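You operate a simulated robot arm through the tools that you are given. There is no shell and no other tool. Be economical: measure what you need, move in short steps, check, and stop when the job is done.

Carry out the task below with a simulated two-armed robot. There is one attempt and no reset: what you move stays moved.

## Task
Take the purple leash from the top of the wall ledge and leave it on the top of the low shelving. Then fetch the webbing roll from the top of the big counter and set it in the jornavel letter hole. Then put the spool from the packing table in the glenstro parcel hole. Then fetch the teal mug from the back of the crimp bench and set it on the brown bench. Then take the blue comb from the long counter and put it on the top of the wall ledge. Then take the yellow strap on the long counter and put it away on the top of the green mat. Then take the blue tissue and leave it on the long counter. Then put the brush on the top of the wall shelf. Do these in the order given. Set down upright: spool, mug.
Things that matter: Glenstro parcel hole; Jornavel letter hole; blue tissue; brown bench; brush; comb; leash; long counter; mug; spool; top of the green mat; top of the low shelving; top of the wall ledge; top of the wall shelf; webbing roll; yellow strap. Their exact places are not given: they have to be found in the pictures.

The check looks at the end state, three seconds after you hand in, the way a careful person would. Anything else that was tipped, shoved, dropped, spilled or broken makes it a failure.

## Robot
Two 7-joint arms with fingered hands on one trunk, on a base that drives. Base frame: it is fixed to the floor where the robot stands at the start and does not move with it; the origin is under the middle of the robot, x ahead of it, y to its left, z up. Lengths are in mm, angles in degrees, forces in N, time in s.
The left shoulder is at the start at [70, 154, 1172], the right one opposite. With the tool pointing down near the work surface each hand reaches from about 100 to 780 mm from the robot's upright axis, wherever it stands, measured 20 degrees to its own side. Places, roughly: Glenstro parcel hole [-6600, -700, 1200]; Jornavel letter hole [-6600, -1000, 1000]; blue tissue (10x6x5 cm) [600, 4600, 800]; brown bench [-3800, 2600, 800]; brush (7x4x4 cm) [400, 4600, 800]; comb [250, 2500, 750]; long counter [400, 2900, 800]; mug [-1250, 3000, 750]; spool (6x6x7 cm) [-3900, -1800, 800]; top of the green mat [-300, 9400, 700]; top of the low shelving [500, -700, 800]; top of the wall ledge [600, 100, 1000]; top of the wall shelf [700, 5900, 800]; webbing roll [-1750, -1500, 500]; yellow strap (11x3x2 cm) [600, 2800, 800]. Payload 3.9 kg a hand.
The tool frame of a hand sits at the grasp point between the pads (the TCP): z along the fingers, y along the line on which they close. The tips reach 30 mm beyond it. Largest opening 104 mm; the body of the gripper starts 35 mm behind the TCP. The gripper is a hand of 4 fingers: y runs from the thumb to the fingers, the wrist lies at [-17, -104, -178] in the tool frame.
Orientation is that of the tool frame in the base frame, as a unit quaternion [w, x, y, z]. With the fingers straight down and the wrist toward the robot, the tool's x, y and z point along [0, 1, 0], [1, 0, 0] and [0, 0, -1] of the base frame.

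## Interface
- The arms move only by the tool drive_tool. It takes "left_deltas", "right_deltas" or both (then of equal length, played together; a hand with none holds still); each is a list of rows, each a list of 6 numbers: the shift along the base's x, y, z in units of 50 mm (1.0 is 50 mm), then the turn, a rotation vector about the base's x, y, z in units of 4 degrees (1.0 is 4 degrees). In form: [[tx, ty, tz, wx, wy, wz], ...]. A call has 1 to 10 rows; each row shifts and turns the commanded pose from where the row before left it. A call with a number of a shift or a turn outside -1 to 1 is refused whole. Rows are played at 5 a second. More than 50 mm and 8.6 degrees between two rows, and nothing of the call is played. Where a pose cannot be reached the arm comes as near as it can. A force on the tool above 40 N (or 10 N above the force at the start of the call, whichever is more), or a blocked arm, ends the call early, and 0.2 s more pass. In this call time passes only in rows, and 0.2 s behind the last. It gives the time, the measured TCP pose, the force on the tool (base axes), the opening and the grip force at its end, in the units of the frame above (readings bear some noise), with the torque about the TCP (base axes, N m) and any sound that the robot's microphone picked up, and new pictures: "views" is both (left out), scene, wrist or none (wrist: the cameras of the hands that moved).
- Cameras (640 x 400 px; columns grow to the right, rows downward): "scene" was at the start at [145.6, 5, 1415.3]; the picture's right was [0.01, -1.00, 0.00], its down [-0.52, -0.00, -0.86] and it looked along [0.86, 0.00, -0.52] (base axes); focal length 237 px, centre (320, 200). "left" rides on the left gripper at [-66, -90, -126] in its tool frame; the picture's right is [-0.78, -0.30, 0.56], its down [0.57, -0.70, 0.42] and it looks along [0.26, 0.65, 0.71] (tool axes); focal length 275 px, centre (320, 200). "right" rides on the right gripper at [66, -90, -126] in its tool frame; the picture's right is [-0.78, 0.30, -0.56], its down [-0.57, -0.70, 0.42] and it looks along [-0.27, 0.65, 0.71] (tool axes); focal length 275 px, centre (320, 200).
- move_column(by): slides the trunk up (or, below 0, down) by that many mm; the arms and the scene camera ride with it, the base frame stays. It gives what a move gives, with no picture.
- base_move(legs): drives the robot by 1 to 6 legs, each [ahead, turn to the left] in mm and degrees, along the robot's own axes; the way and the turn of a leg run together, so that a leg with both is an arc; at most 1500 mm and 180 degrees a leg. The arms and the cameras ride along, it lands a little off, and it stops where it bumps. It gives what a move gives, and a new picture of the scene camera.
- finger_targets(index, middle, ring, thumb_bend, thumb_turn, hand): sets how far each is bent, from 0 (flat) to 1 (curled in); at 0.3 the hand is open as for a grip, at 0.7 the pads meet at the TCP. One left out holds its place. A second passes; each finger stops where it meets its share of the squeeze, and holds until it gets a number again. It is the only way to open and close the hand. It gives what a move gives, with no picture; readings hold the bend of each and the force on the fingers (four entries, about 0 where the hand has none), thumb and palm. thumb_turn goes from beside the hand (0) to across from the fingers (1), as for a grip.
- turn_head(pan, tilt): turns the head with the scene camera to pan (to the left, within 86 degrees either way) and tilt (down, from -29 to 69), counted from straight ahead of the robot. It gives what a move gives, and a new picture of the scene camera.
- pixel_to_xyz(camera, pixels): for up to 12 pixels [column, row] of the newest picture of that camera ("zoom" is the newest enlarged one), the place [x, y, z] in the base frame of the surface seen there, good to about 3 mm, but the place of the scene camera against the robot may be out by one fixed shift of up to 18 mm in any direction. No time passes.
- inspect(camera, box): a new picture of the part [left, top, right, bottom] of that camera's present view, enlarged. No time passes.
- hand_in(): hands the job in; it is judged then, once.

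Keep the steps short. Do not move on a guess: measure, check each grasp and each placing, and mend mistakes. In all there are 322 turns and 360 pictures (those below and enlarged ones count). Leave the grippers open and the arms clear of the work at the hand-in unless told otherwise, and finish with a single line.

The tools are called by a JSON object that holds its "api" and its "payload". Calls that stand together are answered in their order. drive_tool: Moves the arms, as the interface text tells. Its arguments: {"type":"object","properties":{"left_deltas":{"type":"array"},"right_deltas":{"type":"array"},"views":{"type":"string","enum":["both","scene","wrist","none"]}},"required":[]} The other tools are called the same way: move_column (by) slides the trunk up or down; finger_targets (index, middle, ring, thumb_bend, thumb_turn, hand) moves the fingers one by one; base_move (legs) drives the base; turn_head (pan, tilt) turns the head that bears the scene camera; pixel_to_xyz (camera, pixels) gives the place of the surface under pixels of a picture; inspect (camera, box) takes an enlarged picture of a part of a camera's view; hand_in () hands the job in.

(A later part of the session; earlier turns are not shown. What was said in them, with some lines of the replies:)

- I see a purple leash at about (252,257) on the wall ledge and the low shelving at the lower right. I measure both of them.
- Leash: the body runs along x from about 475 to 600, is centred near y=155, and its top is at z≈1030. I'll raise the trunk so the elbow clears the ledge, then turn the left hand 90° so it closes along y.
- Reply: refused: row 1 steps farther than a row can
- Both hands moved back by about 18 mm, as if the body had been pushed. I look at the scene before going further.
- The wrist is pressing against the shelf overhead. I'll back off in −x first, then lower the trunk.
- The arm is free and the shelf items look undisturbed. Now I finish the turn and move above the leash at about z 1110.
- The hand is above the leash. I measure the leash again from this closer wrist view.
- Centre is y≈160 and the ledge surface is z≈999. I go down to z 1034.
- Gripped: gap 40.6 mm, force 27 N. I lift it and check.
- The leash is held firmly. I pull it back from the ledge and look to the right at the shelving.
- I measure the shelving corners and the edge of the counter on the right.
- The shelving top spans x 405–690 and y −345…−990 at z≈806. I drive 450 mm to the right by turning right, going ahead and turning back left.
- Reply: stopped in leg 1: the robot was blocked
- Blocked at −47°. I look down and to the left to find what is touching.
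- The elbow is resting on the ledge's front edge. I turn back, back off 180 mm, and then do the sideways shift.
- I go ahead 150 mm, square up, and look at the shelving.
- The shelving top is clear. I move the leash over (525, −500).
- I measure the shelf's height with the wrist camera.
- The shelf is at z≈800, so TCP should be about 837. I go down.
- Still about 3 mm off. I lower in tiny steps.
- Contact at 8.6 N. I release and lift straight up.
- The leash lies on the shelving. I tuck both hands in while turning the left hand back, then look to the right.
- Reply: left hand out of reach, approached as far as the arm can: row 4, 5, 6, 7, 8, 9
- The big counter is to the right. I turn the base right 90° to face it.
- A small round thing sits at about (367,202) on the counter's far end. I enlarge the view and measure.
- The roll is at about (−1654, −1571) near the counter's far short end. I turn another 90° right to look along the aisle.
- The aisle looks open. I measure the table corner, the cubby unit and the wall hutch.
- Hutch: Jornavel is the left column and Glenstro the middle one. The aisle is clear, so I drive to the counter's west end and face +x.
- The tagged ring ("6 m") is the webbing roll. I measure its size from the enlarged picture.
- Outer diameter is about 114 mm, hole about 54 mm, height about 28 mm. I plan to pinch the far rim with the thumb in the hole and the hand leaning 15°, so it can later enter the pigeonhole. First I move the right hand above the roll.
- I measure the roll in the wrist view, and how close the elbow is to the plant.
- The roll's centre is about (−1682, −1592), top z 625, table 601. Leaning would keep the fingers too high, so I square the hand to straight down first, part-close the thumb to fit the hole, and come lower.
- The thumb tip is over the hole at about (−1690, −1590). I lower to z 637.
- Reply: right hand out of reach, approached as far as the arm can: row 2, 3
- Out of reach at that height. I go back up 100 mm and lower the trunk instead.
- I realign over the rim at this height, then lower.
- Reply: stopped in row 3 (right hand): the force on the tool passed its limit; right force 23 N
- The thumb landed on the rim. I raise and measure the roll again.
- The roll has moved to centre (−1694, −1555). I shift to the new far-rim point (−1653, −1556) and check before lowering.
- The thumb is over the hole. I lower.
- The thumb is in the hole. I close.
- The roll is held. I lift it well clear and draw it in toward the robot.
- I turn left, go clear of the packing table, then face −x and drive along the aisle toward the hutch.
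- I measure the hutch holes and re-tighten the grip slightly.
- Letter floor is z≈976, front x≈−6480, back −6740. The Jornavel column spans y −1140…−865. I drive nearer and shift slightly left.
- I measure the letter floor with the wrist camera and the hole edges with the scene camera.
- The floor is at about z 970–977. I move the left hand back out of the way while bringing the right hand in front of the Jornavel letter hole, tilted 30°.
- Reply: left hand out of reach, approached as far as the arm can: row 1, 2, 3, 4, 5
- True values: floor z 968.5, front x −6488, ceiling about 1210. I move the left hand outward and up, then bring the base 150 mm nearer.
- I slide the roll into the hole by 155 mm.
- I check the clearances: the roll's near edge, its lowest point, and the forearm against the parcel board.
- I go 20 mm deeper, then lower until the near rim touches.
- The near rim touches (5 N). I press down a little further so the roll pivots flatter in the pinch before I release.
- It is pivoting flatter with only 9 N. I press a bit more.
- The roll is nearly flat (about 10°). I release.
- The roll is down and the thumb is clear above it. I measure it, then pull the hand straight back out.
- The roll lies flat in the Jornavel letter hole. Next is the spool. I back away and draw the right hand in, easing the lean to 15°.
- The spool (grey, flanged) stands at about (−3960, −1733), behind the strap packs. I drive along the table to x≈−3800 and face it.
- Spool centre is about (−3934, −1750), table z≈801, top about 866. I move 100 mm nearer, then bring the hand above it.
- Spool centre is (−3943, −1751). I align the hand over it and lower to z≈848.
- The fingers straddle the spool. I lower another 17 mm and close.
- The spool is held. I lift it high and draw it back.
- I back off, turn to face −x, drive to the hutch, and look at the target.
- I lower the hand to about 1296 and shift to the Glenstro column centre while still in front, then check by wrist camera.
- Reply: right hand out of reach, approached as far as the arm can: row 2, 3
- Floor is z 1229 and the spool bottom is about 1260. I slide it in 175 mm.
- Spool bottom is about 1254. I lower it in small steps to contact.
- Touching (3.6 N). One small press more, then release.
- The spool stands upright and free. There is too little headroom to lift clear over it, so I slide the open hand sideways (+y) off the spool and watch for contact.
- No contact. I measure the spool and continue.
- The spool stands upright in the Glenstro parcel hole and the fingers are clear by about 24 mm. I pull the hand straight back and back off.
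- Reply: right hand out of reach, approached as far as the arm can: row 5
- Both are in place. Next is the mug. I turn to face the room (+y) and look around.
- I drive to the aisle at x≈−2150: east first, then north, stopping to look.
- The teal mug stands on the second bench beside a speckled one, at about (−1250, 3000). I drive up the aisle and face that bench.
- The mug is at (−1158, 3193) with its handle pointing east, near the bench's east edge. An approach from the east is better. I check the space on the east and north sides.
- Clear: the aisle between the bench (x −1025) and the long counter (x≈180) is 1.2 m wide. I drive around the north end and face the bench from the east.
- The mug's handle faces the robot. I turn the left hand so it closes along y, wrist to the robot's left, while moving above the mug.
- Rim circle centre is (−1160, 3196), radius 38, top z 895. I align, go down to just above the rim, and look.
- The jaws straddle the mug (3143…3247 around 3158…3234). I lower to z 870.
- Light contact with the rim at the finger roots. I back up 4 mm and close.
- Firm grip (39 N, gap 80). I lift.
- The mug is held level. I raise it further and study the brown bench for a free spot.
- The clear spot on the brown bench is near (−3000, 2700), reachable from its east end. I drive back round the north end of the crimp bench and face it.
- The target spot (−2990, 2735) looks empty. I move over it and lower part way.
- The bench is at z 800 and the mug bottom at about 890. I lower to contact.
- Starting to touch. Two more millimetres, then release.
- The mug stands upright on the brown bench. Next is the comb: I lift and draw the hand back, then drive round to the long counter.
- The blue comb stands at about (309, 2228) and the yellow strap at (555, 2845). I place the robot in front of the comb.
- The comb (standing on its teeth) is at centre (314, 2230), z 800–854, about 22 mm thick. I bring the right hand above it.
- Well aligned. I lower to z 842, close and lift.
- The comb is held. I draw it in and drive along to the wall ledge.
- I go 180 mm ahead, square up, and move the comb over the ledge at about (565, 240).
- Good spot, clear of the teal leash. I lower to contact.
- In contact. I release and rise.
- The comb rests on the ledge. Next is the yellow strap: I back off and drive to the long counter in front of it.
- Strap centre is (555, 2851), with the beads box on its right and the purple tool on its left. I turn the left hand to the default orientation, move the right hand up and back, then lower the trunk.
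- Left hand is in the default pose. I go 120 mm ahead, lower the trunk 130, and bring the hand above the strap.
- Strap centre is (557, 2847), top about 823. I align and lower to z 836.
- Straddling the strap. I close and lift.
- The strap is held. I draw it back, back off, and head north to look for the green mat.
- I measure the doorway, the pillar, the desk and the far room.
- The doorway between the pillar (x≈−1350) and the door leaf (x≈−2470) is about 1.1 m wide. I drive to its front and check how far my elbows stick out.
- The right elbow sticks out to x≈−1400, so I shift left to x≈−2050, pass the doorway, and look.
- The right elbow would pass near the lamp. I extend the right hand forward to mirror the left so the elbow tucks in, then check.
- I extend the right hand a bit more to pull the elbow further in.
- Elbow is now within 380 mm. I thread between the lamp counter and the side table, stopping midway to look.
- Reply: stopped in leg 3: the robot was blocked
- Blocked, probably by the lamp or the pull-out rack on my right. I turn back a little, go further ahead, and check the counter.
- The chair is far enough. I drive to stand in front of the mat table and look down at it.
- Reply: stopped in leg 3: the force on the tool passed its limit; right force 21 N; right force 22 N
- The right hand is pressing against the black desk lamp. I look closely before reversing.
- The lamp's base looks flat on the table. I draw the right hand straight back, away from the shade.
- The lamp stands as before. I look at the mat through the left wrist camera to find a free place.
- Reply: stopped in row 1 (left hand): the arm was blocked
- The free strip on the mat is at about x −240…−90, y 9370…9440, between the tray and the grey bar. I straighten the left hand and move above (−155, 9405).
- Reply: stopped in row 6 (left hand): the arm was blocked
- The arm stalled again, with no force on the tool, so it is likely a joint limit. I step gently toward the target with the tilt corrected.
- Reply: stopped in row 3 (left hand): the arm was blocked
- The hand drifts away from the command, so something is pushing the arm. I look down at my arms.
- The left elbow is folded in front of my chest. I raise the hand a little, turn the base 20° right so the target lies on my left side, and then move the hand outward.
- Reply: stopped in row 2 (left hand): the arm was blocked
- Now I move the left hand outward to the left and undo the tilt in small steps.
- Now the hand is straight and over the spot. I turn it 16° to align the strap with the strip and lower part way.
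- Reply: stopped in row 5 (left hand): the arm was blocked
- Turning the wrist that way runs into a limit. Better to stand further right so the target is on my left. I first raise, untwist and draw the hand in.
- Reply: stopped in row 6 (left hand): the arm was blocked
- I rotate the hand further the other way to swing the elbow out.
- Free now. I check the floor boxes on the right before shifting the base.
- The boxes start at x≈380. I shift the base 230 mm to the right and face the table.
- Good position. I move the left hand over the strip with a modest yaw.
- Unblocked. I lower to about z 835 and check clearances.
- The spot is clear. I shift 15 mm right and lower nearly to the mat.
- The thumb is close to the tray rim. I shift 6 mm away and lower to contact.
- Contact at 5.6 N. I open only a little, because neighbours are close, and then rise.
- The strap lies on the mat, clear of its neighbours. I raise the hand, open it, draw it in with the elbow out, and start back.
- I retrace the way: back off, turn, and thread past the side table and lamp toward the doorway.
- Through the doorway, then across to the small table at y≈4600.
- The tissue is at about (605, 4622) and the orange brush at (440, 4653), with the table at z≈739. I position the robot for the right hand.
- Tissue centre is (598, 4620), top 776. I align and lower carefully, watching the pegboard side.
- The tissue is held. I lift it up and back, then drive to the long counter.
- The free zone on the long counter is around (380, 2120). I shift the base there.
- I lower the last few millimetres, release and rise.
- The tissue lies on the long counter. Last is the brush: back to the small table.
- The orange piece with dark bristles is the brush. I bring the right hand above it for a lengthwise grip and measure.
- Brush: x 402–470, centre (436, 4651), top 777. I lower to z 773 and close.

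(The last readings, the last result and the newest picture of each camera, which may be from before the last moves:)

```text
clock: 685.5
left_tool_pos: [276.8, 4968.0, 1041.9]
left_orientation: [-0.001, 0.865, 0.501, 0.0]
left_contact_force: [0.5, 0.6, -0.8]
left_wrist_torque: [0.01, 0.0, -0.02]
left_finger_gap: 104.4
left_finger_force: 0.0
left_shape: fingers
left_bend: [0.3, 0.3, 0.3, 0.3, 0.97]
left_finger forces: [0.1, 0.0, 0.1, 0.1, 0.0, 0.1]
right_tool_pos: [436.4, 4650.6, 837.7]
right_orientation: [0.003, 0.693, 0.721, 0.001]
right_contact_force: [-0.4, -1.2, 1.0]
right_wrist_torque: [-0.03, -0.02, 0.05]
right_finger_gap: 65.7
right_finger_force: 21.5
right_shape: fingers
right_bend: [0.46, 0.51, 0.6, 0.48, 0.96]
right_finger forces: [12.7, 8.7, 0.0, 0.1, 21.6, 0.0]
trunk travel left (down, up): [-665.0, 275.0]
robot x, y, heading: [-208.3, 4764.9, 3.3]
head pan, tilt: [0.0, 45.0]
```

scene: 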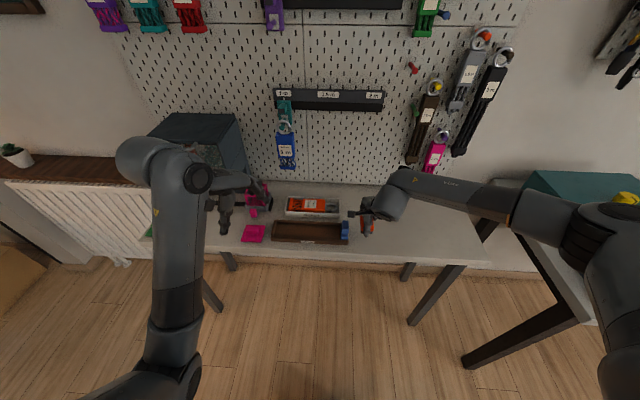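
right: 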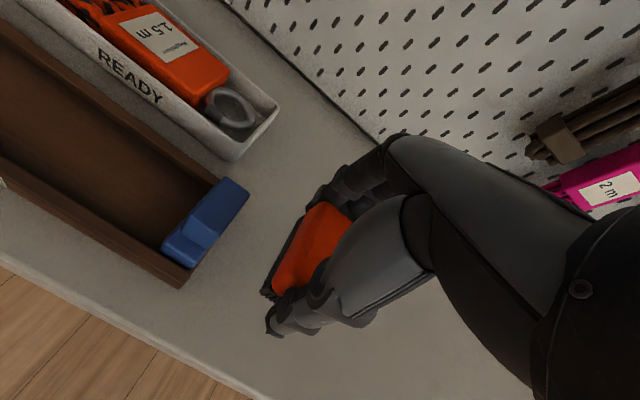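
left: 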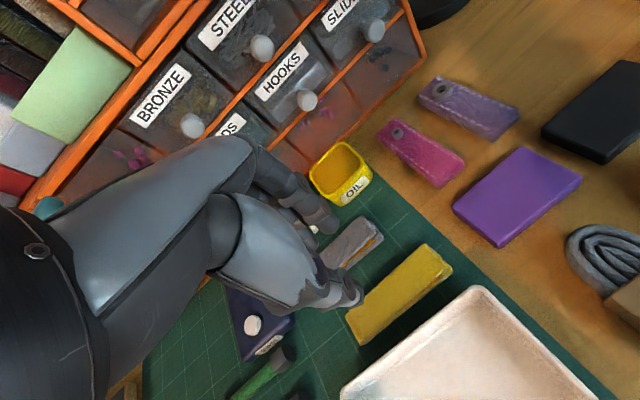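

The brush is held. I lift it back and drive to the wall shelf over the radiator.

{"api": "drive_tool", "payload": {"right_deltas": [[0, 0, 0.9, 0, 0, 0], [0, 0, 0.9, 0, 0, 0], [-0.5, 0, 0.8, 0, 0, 0], [-0.8, 0, 0.5, 0, 0, 0], [-0.8, 0, 0.3, 0, 0, 0]], "views": "none"}}

{"api": "base_move", "payload": {"legs": [[-100, 0], [0, 86.6], [920, 0], [0, -90]]}}

{"api": "turn_head", "payload": {"pan": 5, "tilt": 35}}

```text
clock: 686.7
left_tool_pos: [276.7, 4965.7, 1040.3]
left_orientation: [0.0, 0.865, 0.502, 0.0]
left_contact_force: [-0.1, -0.3, -0.1]
left_wrist_torque: [0.01, 0.0, 0.03]
left_finger_gap: 104.4
left_finger_force: 0.1
left_shape: fingers
left_bend: [0.3, 0.3, 0.3, 0.3, 0.97]
left_finger forces: [0.1, 0.0, 0.0, 0.1, 0.0, 0.0]
right_tool_pos: [331.9, 4650.7, 1007.4]
right_orientation: [0.002, 0.694, 0.72, 0.001]
right_contact_force: [0.1, 0.4, -0.5]
right_wrist_torque: [-0.03, -0.01, 0.03]
right_finger_gap: 65.5
right_finger_force: 21.5
right_shape: fingers
right_bend: [0.46, 0.51, 0.6, 0.48, 0.96]
right_finger forces: [12.8, 8.7, 0.0, 0.0, 21.6, 0.0]
trunk travel left (down, up): [-665.0, 275.0]
robot x, y, heading: [-203.9, 4766.3, 3.2]
head pan, tilt: [0.0, 45.0]
```

```text
clock: 699.7
left_tool_pos: [236.9, 5809.5, 1040.2]
left_orientation: [0.0, 0.896, 0.445, 0.0]
left_contact_force: [0.3, -0.1, 1.0]
left_wrist_torque: [-0.05, 0.01, 0.04]
left_finger_gap: 104.5
left_finger_force: 0.1
left_shape: fingers
left_bend: [0.3, 0.3, 0.3, 0.3, 0.97]
left_finger forces: [0.1, 0.1, 0.1, 0.1, 0.1, 0.0]
right_tool_pos: [248.3, 5487.1, 1006.5]
right_orientation: [0.002, 0.739, 0.674, 0.001]
right_contact_force: [0.2, -0.2, -0.8]
right_wrist_torque: [0.01, 0.0, -0.01]
right_finger_gap: 64.0
right_finger_force: 20.2
right_shape: fingers
right_bend: [0.47, 0.52, 0.6, 0.49, 0.96]
right_finger forces: [11.8, 8.3, 0.1, 0.0, 20.0, 0.0]
trunk travel left (down, up): [-665.0, 275.0]
robot x, y, heading: [-269.6, 5668.6, -4.1]
head pan, tilt: [0.0, 45.0]
```

scene: 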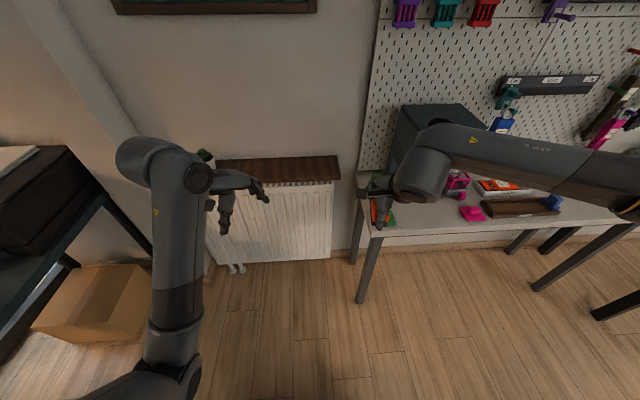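

```text
clock: 700.4
left_tool_pos: [236.6, 5806.9, 1040.8]
left_orientation: [0.0, 0.896, 0.444, 0.0]
left_contact_force: [-0.1, 1.2, 0.4]
left_wrist_torque: [-0.02, -0.02, -0.01]
left_finger_gap: 104.2
left_finger_force: 0.1
left_shape: fingers
left_bend: [0.3, 0.3, 0.3, 0.3, 0.97]
left_finger forces: [0.1, 0.0, 0.0, 0.0, 0.0, 0.0]
right_tool_pos: [248.0, 5487.8, 1005.3]
right_orientation: [0.002, 0.739, 0.674, 0.001]
right_contact_force: [0.8, -0.1, -0.9]
right_wrist_torque: [0.0, -0.05, 0.02]
right_finger_gap: 64.5
right_finger_force: 20.3
right_shape: fingers
right_bend: [0.47, 0.52, 0.6, 0.49, 0.96]
right_finger forces: [11.9, 8.2, 0.0, 0.0, 20.1, 0.1]
trunk travel left (down, up): [-665.0, 275.0]
robot x, y, heading: [-268.6, 5669.4, -4.5]
head pan, tilt: [5.0, 35.0]
```

scene: 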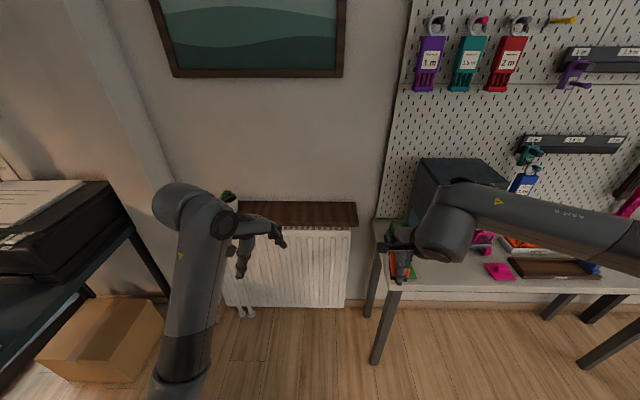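

{"api": "pixel_to_xyz", "payload": {"camera": "scene", "pixels": [[345, 225], [330, 205], [355, 205], [290, 207], [310, 224], [250, 205], [230, 200], [375, 245], [300, 245], [270, 205], [320, 215], [440, 160]]}}

{"api": "inspect", "payload": {"camera": "scene", "box": [200, 170, 400, 295]}}

```text
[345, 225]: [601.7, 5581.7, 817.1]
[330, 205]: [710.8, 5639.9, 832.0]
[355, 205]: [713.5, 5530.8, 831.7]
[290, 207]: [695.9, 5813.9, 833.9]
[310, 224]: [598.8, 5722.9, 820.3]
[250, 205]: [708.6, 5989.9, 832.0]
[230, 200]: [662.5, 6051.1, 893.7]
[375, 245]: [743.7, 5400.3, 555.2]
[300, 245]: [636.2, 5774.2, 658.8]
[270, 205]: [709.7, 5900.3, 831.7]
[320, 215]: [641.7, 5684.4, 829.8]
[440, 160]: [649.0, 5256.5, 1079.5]
```

```text
3.20 times, centred on (300, 232) of scene
```

zoom: 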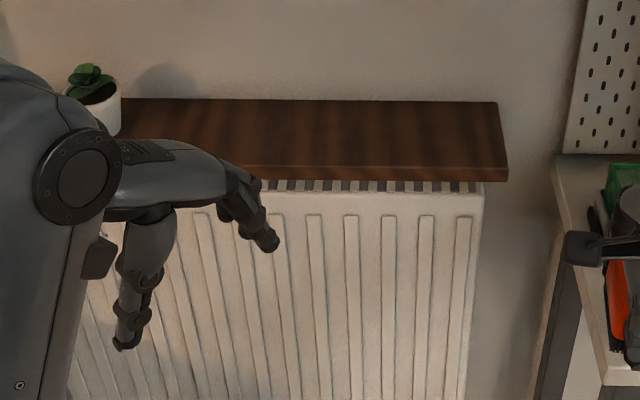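

{"api": "pixel_to_xyz", "payload": {"camera": "scene", "pixels": [[75, 382], [155, 345], [40, 355], [160, 310]]}}

{"api": "base_move", "payload": {"legs": [[0, 18], [220, 0], [0, -13.5]]}}

```text
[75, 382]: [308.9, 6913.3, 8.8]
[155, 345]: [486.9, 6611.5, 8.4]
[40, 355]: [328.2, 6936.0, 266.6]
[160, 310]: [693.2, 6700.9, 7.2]
```

```text
clock: 703.9
left_tool_pos: [431.5, 5895.5, 1040.4]
left_orientation: [-0.001, 0.879, 0.476, -0.001]
left_contact_force: [0.5, -0.1, -0.2]
left_wrist_torque: [0.0, -0.01, 0.01]
left_finger_gap: 104.4
left_finger_force: 0.0
left_shape: fingers
left_bend: [0.3, 0.3, 0.3, 0.3, 0.97]
left_finger forces: [0.0, 0.0, 0.0, 0.1, 0.0, 0.0]
right_tool_pos: [468.0, 5576.4, 1006.9]
right_orientation: [0.002, 0.714, 0.7, 0.001]
right_contact_force: [0.6, 0.4, -0.7]
right_wrist_torque: [0.0, 0.0, 0.0]
right_finger_gap: 64.1
right_finger_force: 20.1
right_shape: fingers
right_bend: [0.47, 0.52, 0.6, 0.49, 0.96]
right_finger forces: [11.7, 8.2, 0.0, 0.1, 19.8, 0.0]
trunk travel left (down, up): [-665.0, 275.0]
robot x, y, heading: [-63.5, 5722.4, -0.2]
head pan, tilt: [5.0, 35.0]
```

scene: 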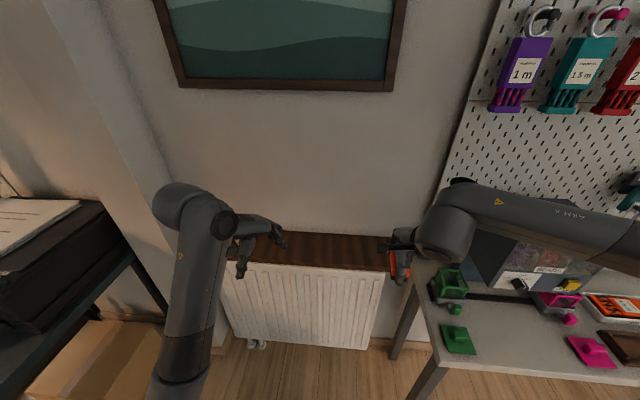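

I move the brush above the shelf at about (650, 5700).

{"api": "drive_tool", "payload": {"right_deltas": [[0.6, 0.6, 0, 0, 0, 0], [0.7, 0.6, 0, 0, 0, 0], [0.7, 0.6, 0, 0, 0, 0], [0.8, 0.5, 0, 0, 0, 0], [0.8, 0.2, -0.4, 0, 0, 0]], "views": "both"}}

{"api": "pixel_to_xyz", "payload": {"camera": "right", "pixels": [[150, 200], [200, 250], [250, 200], [280, 290], [290, 230], [320, 200], [100, 100], [240, 300], [300, 330]]}}

```text
clock: 705.1
left_tool_pos: [432.6, 5896.1, 1038.7]
left_orientation: [0.0, 0.879, 0.476, -0.001]
left_contact_force: [-0.4, 0.8, 0.0]
left_wrist_torque: [0.0, -0.02, 0.0]
left_finger_gap: 104.5
left_finger_force: 0.1
left_shape: fingers
left_bend: [0.3, 0.3, 0.3, 0.3, 0.97]
left_finger forces: [0.1, 0.1, 0.0, 0.0, 0.0, 0.0]
right_tool_pos: [650.1, 5700.5, 986.9]
right_orientation: [0.002, 0.713, 0.701, 0.0]
right_contact_force: [0.5, -0.2, -0.3]
right_wrist_torque: [0.01, 0.0, -0.02]
right_finger_gap: 64.4
right_finger_force: 20.3
right_shape: fingers
right_bend: [0.47, 0.52, 0.6, 0.49, 0.96]
right_finger forces: [11.6, 8.2, 0.0, 0.0, 19.8, 0.0]
trunk travel left (down, up): [-665.0, 275.0]
robot x, y, heading: [-62.3, 5721.6, -0.0]
head pan, tilt: [5.0, 35.0]
```

scene: 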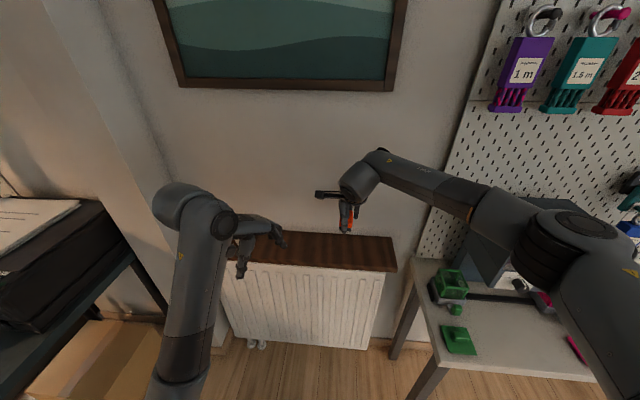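
right: 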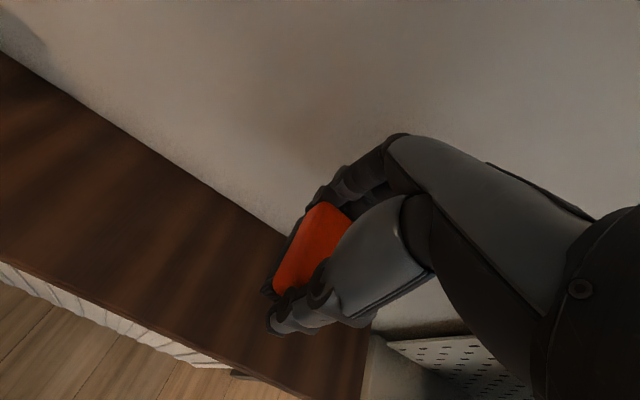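

```text
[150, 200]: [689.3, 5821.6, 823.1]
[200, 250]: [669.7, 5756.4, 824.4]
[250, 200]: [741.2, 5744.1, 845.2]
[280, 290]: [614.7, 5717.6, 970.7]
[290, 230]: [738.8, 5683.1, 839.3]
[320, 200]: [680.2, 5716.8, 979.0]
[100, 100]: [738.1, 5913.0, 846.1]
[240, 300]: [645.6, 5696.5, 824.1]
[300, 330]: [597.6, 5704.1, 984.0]
```

Shelf z 824, wall x 740. I lower to just above contact.

{"api": "drive_tool", "payload": {"right_deltas": [[0.1, 0, -0.9, 0, 0, 0], [0, 0, -0.9, 0, 0, 0], [0, 0, -0.5, 0, 0, 0]], "views": "wrist"}}

```text
clock: 705.9
left_tool_pos: [431.2, 5894.1, 1039.9]
left_orientation: [-0.001, 0.879, 0.476, 0.0]
left_contact_force: [0.3, -0.5, 0.2]
left_wrist_torque: [0.03, 0.02, 0.01]
left_finger_gap: 104.4
left_finger_force: 0.1
left_shape: fingers
left_bend: [0.3, 0.3, 0.3, 0.3, 0.97]
left_finger forces: [0.0, 0.0, 0.0, 0.1, 0.0, 0.0]
right_tool_pos: [654.1, 5698.9, 871.6]
right_orientation: [0.002, 0.714, 0.7, 0.001]
right_contact_force: [-0.4, -0.1, -1.3]
right_wrist_torque: [0.03, -0.01, 0.03]
right_finger_gap: 63.8
right_finger_force: 19.6
right_shape: fingers
right_bend: [0.47, 0.52, 0.6, 0.49, 0.96]
right_finger forces: [11.5, 8.2, 0.1, 0.1, 19.7, 0.1]
trunk travel left (down, up): [-665.0, 275.0]
robot x, y, heading: [-61.0, 5719.3, 0.1]
head pan, tilt: [5.0, 35.0]
```

right: 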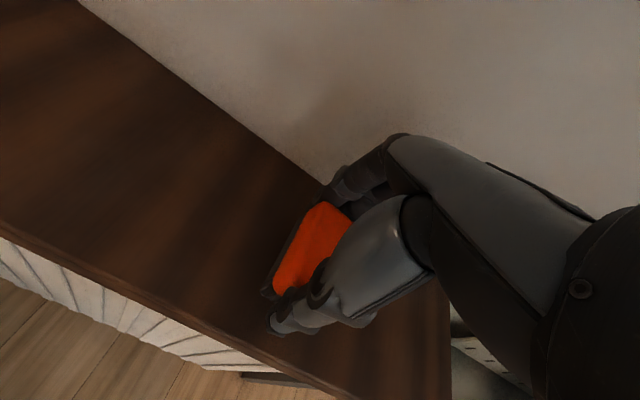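

{"api": "drive_tool", "payload": {"right_deltas": [[0, 0, -0.08, 0, 0, 0], [0, 0, -0.06, 0, 0, 0]], "views": "none"}}

```text
clock: 706.5
left_tool_pos: [430.2, 5894.2, 1040.1]
left_orientation: [-0.001, 0.879, 0.477, 0.001]
left_contact_force: [0.5, 0.6, 0.9]
left_wrist_torque: [0.02, -0.03, -0.01]
left_finger_gap: 104.2
left_finger_force: 0.0
left_shape: fingers
left_bend: [0.3, 0.3, 0.3, 0.3, 0.97]
left_finger forces: [0.1, 0.1, 0.0, 0.1, 0.0, 0.0]
right_tool_pos: [653.4, 5698.7, 863.2]
right_orientation: [0.003, 0.714, 0.701, 0.002]
right_contact_force: [0.0, -0.6, -0.8]
right_wrist_torque: [0.0, 0.01, -0.01]
right_finger_gap: 63.8
right_finger_force: 19.9
right_shape: fingers
right_bend: [0.47, 0.52, 0.6, 0.49, 0.96]
right_finger forces: [11.6, 8.1, 0.1, 0.0, 19.8, 0.0]
trunk travel left (down, up): [-665.0, 275.0]
robot x, y, heading: [-63.4, 5718.4, 0.2]
head pan, tilt: [5.0, 35.0]
```

{"api": "drive_tool", "payload": {"right_deltas": [[0, 0, -0.06, 0, 0, 0], [0, 0, -0.05, 0, 0, 0]], "views": "none"}}

```text
clock: 707.1
left_tool_pos: [430.3, 5894.7, 1041.4]
left_orientation: [0.0, 0.879, 0.476, 0.0]
left_contact_force: [-0.7, 0.0, 0.8]
left_wrist_torque: [0.0, 0.0, -0.02]
left_finger_gap: 104.4
left_finger_force: 0.0
left_shape: fingers
left_bend: [0.3, 0.3, 0.3, 0.3, 0.97]
left_finger forces: [0.1, 0.1, 0.1, 0.1, 0.0, 0.0]
right_tool_pos: [651.8, 5701.0, 861.8]
right_orientation: [0.002, 0.715, 0.699, 0.003]
right_contact_force: [-0.6, -0.5, 10.3]
right_wrist_torque: [0.0, -0.28, -0.04]
right_finger_gap: 63.7
right_finger_force: 19.6
right_shape: fingers
right_bend: [0.47, 0.52, 0.6, 0.49, 0.96]
right_finger forces: [12.2, 6.5, 0.0, 0.1, 20.5, 0.1]
trunk travel left (down, up): [-665.0, 275.0]
robot x, y, heading: [-65.8, 5722.9, 0.3]
head pan, tilt: [5.0, 35.0]
```

In contact (10 N). I open a little, because the wall is near, and rise.

{"api": "finger_targets", "payload": {"hand": "right", "index": 0.38, "middle": 0.4, "ring": 0.4, "thumb_bend": 0.35}}

{"api": "drive_tool", "payload": {"right_deltas": [[0, 0, 0.3, 0, 0, 0], [0, 0, 0.8, 0, 0, 0], [0, 0, 0.9, 0, 0, 0], [-0.6, -0.3, 0.6, 0, 0, 0], [-0.8, -0.3, 0.3, 0, 0, 0]], "views": "both"}}

```text
clock: 708.1
left_tool_pos: [430.1, 5894.6, 1040.6]
left_orientation: [0.0, 0.879, 0.476, 0.0]
left_contact_force: [-0.5, 0.2, 0.1]
left_wrist_torque: [0.02, 0.0, 0.04]
left_finger_gap: 104.3
left_finger_force: 0.0
left_shape: fingers
left_bend: [0.3, 0.3, 0.3, 0.3, 0.97]
left_finger forces: [0.0, 0.0, 0.0, 0.0, 0.0, 0.1]
right_tool_pos: [652.3, 5700.3, 857.6]
right_orientation: [0.002, 0.714, 0.701, 0.002]
right_contact_force: [-1.2, 0.7, 3.0]
right_wrist_torque: [0.02, -0.06, 0.01]
right_finger_gap: 87.8
right_finger_force: 0.6
right_shape: fingers
right_bend: [0.38, 0.41, 0.4, 0.35, 0.97]
right_finger forces: [0.0, 2.3, 0.0, 0.1, 0.0, 0.0]
trunk travel left (down, up): [-665.0, 275.0]
robot x, y, heading: [-60.5, 5717.8, 0.0]
head pan, tilt: [5.0, 35.0]
```

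```text
clock: 709.3
left_tool_pos: [430.0, 5893.3, 1041.1]
left_orientation: [-0.001, 0.879, 0.476, 0.001]
left_contact_force: [-0.1, 0.1, 0.6]
left_wrist_torque: [0.0, -0.04, -0.02]
left_finger_gap: 104.3
left_finger_force: 0.0
left_shape: fingers
left_bend: [0.3, 0.3, 0.3, 0.3, 0.97]
left_finger forces: [0.1, 0.1, 0.1, 0.0, 0.0, 0.0]
right_tool_pos: [580.3, 5670.9, 1005.5]
right_orientation: [0.003, 0.714, 0.7, 0.001]
right_contact_force: [-0.7, 0.1, 0.2]
right_wrist_torque: [-0.04, -0.07, -0.02]
right_finger_gap: 88.4
right_finger_force: 0.1
right_shape: fingers
right_bend: [0.38, 0.4, 0.4, 0.35, 0.97]
right_finger forces: [0.1, 0.0, 0.0, 0.0, 0.0, 0.0]
trunk travel left (down, up): [-665.0, 275.0]
robot x, y, heading: [-59.9, 5720.4, 0.1]
head pan, tilt: [5.0, 35.0]
```

scene: 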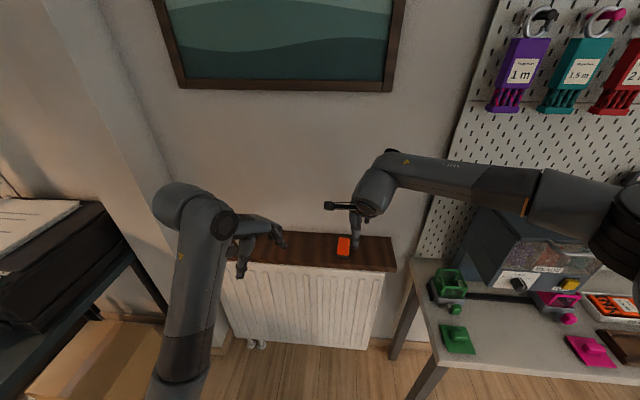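
right: 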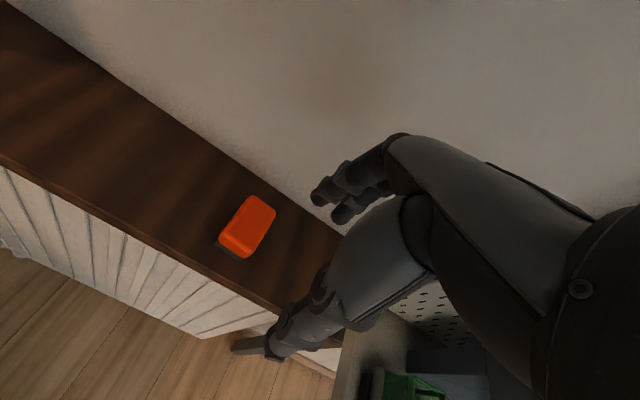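

The brush stands on the wall shelf. I open the right hand fully and back away so the arms are clear.

{"api": "drive_tool", "payload": {"right_deltas": [[-0.8, 0, 0.3, 0, 0, 0], [-0.8, 0, 0.2, 0, 0, 0]], "views": "none"}}

{"api": "finger_targets", "payload": {"hand": "right", "index": 0.3, "middle": 0.3, "ring": 0.3, "thumb_bend": 0.3}}

{"api": "base_move", "payload": {"legs": [[-350, 0]]}}

```text
clock: 709.9
left_tool_pos: [429.5, 5894.2, 1042.2]
left_orientation: [-0.001, 0.879, 0.476, 0.001]
left_contact_force: [-0.4, -0.2, 0.0]
left_wrist_torque: [0.01, 0.0, 0.0]
left_finger_gap: 104.1
left_finger_force: 0.1
left_shape: fingers
left_bend: [0.3, 0.3, 0.3, 0.3, 0.97]
left_finger forces: [0.0, 0.0, 0.0, 0.1, 0.1, 0.1]
right_tool_pos: [502.0, 5669.0, 1031.9]
right_orientation: [0.003, 0.715, 0.699, 0.002]
right_contact_force: [-0.1, 0.4, -0.1]
right_wrist_torque: [0.02, -0.01, 0.01]
right_finger_gap: 87.9
right_finger_force: 0.0
right_shape: fingers
right_bend: [0.38, 0.4, 0.4, 0.35, 0.97]
right_finger forces: [0.0, 0.1, 0.1, 0.0, 0.0, 0.0]
trunk travel left (down, up): [-665.0, 275.0]
robot x, y, heading: [-61.0, 5721.1, -0.3]
head pan, tilt: [5.0, 35.0]
```

```text
clock: 710.9
left_tool_pos: [432.7, 5894.2, 1040.9]
left_orientation: [-0.001, 0.879, 0.476, 0.0]
left_contact_force: [0.2, 0.5, 0.0]
left_wrist_torque: [0.01, 0.03, 0.04]
left_finger_gap: 104.3
left_finger_force: 0.0
left_shape: fingers
left_bend: [0.3, 0.3, 0.3, 0.3, 0.97]
left_finger forces: [0.1, 0.1, 0.0, 0.1, 0.0, 0.1]
right_tool_pos: [502.6, 5669.4, 1030.5]
right_orientation: [0.003, 0.714, 0.7, 0.001]
right_contact_force: [-0.1, -0.3, 0.3]
right_wrist_torque: [-0.02, -0.03, -0.01]
right_finger_gap: 104.2
right_finger_force: 0.2
right_shape: fingers
right_bend: [0.3, 0.3, 0.3, 0.3, 0.97]
right_finger forces: [0.1, 0.1, 0.0, 0.0, 0.0, 0.1]
trunk travel left (down, up): [-665.0, 275.0]
robot x, y, heading: [-64.2, 5721.6, 0.0]
head pan, tilt: [5.0, 35.0]
```

```text
clock: 713.2
left_tool_pos: [75.7, 5895.6, 1040.2]
left_orientation: [0.0, 0.879, 0.478, -0.001]
left_contact_force: [0.3, -0.4, 0.4]
left_wrist_torque: [0.0, -0.02, -0.01]
left_finger_gap: 104.2
left_finger_force: 0.0
left_shape: fingers
left_bend: [0.3, 0.3, 0.3, 0.3, 0.97]
left_finger forces: [0.0, 0.1, 0.0, 0.0, 0.0, 0.0]
right_tool_pos: [147.8, 5672.0, 1029.7]
right_orientation: [0.002, 0.713, 0.701, 0.002]
right_contact_force: [0.1, 0.3, 0.0]
right_wrist_torque: [-0.01, 0.0, -0.01]
right_finger_gap: 104.5
right_finger_force: 0.0
right_shape: fingers
right_bend: [0.3, 0.3, 0.3, 0.3, 0.97]
right_finger forces: [0.0, 0.1, 0.1, 0.1, 0.0, 0.1]
trunk travel left (down, up): [-665.0, 275.0]
robot x, y, heading: [-420.7, 5721.7, 0.2]
head pan, tilt: [5.0, 35.0]
```

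scene: 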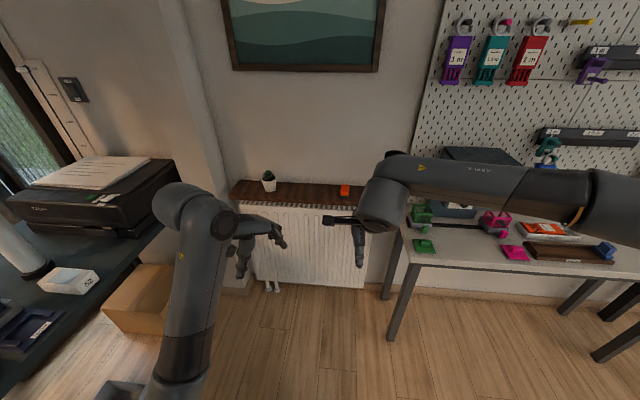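

The brush sits on the shelf beside the plant, both grippers are open, and the arms are clear. All eight jobs were done in order and each placing was checked when it was made, so I hand in.

{"api": "hand_in", "payload": {}}

```text
The job is handed in.
```

All eight items were moved in the order given and the job is handed in; along the way an arm pushed on the shelf above the ledge, something beside the counter in the back room blocked one turn, and a hand pressed the desk lamp by the green mat, but nothing looked moved afterwards.
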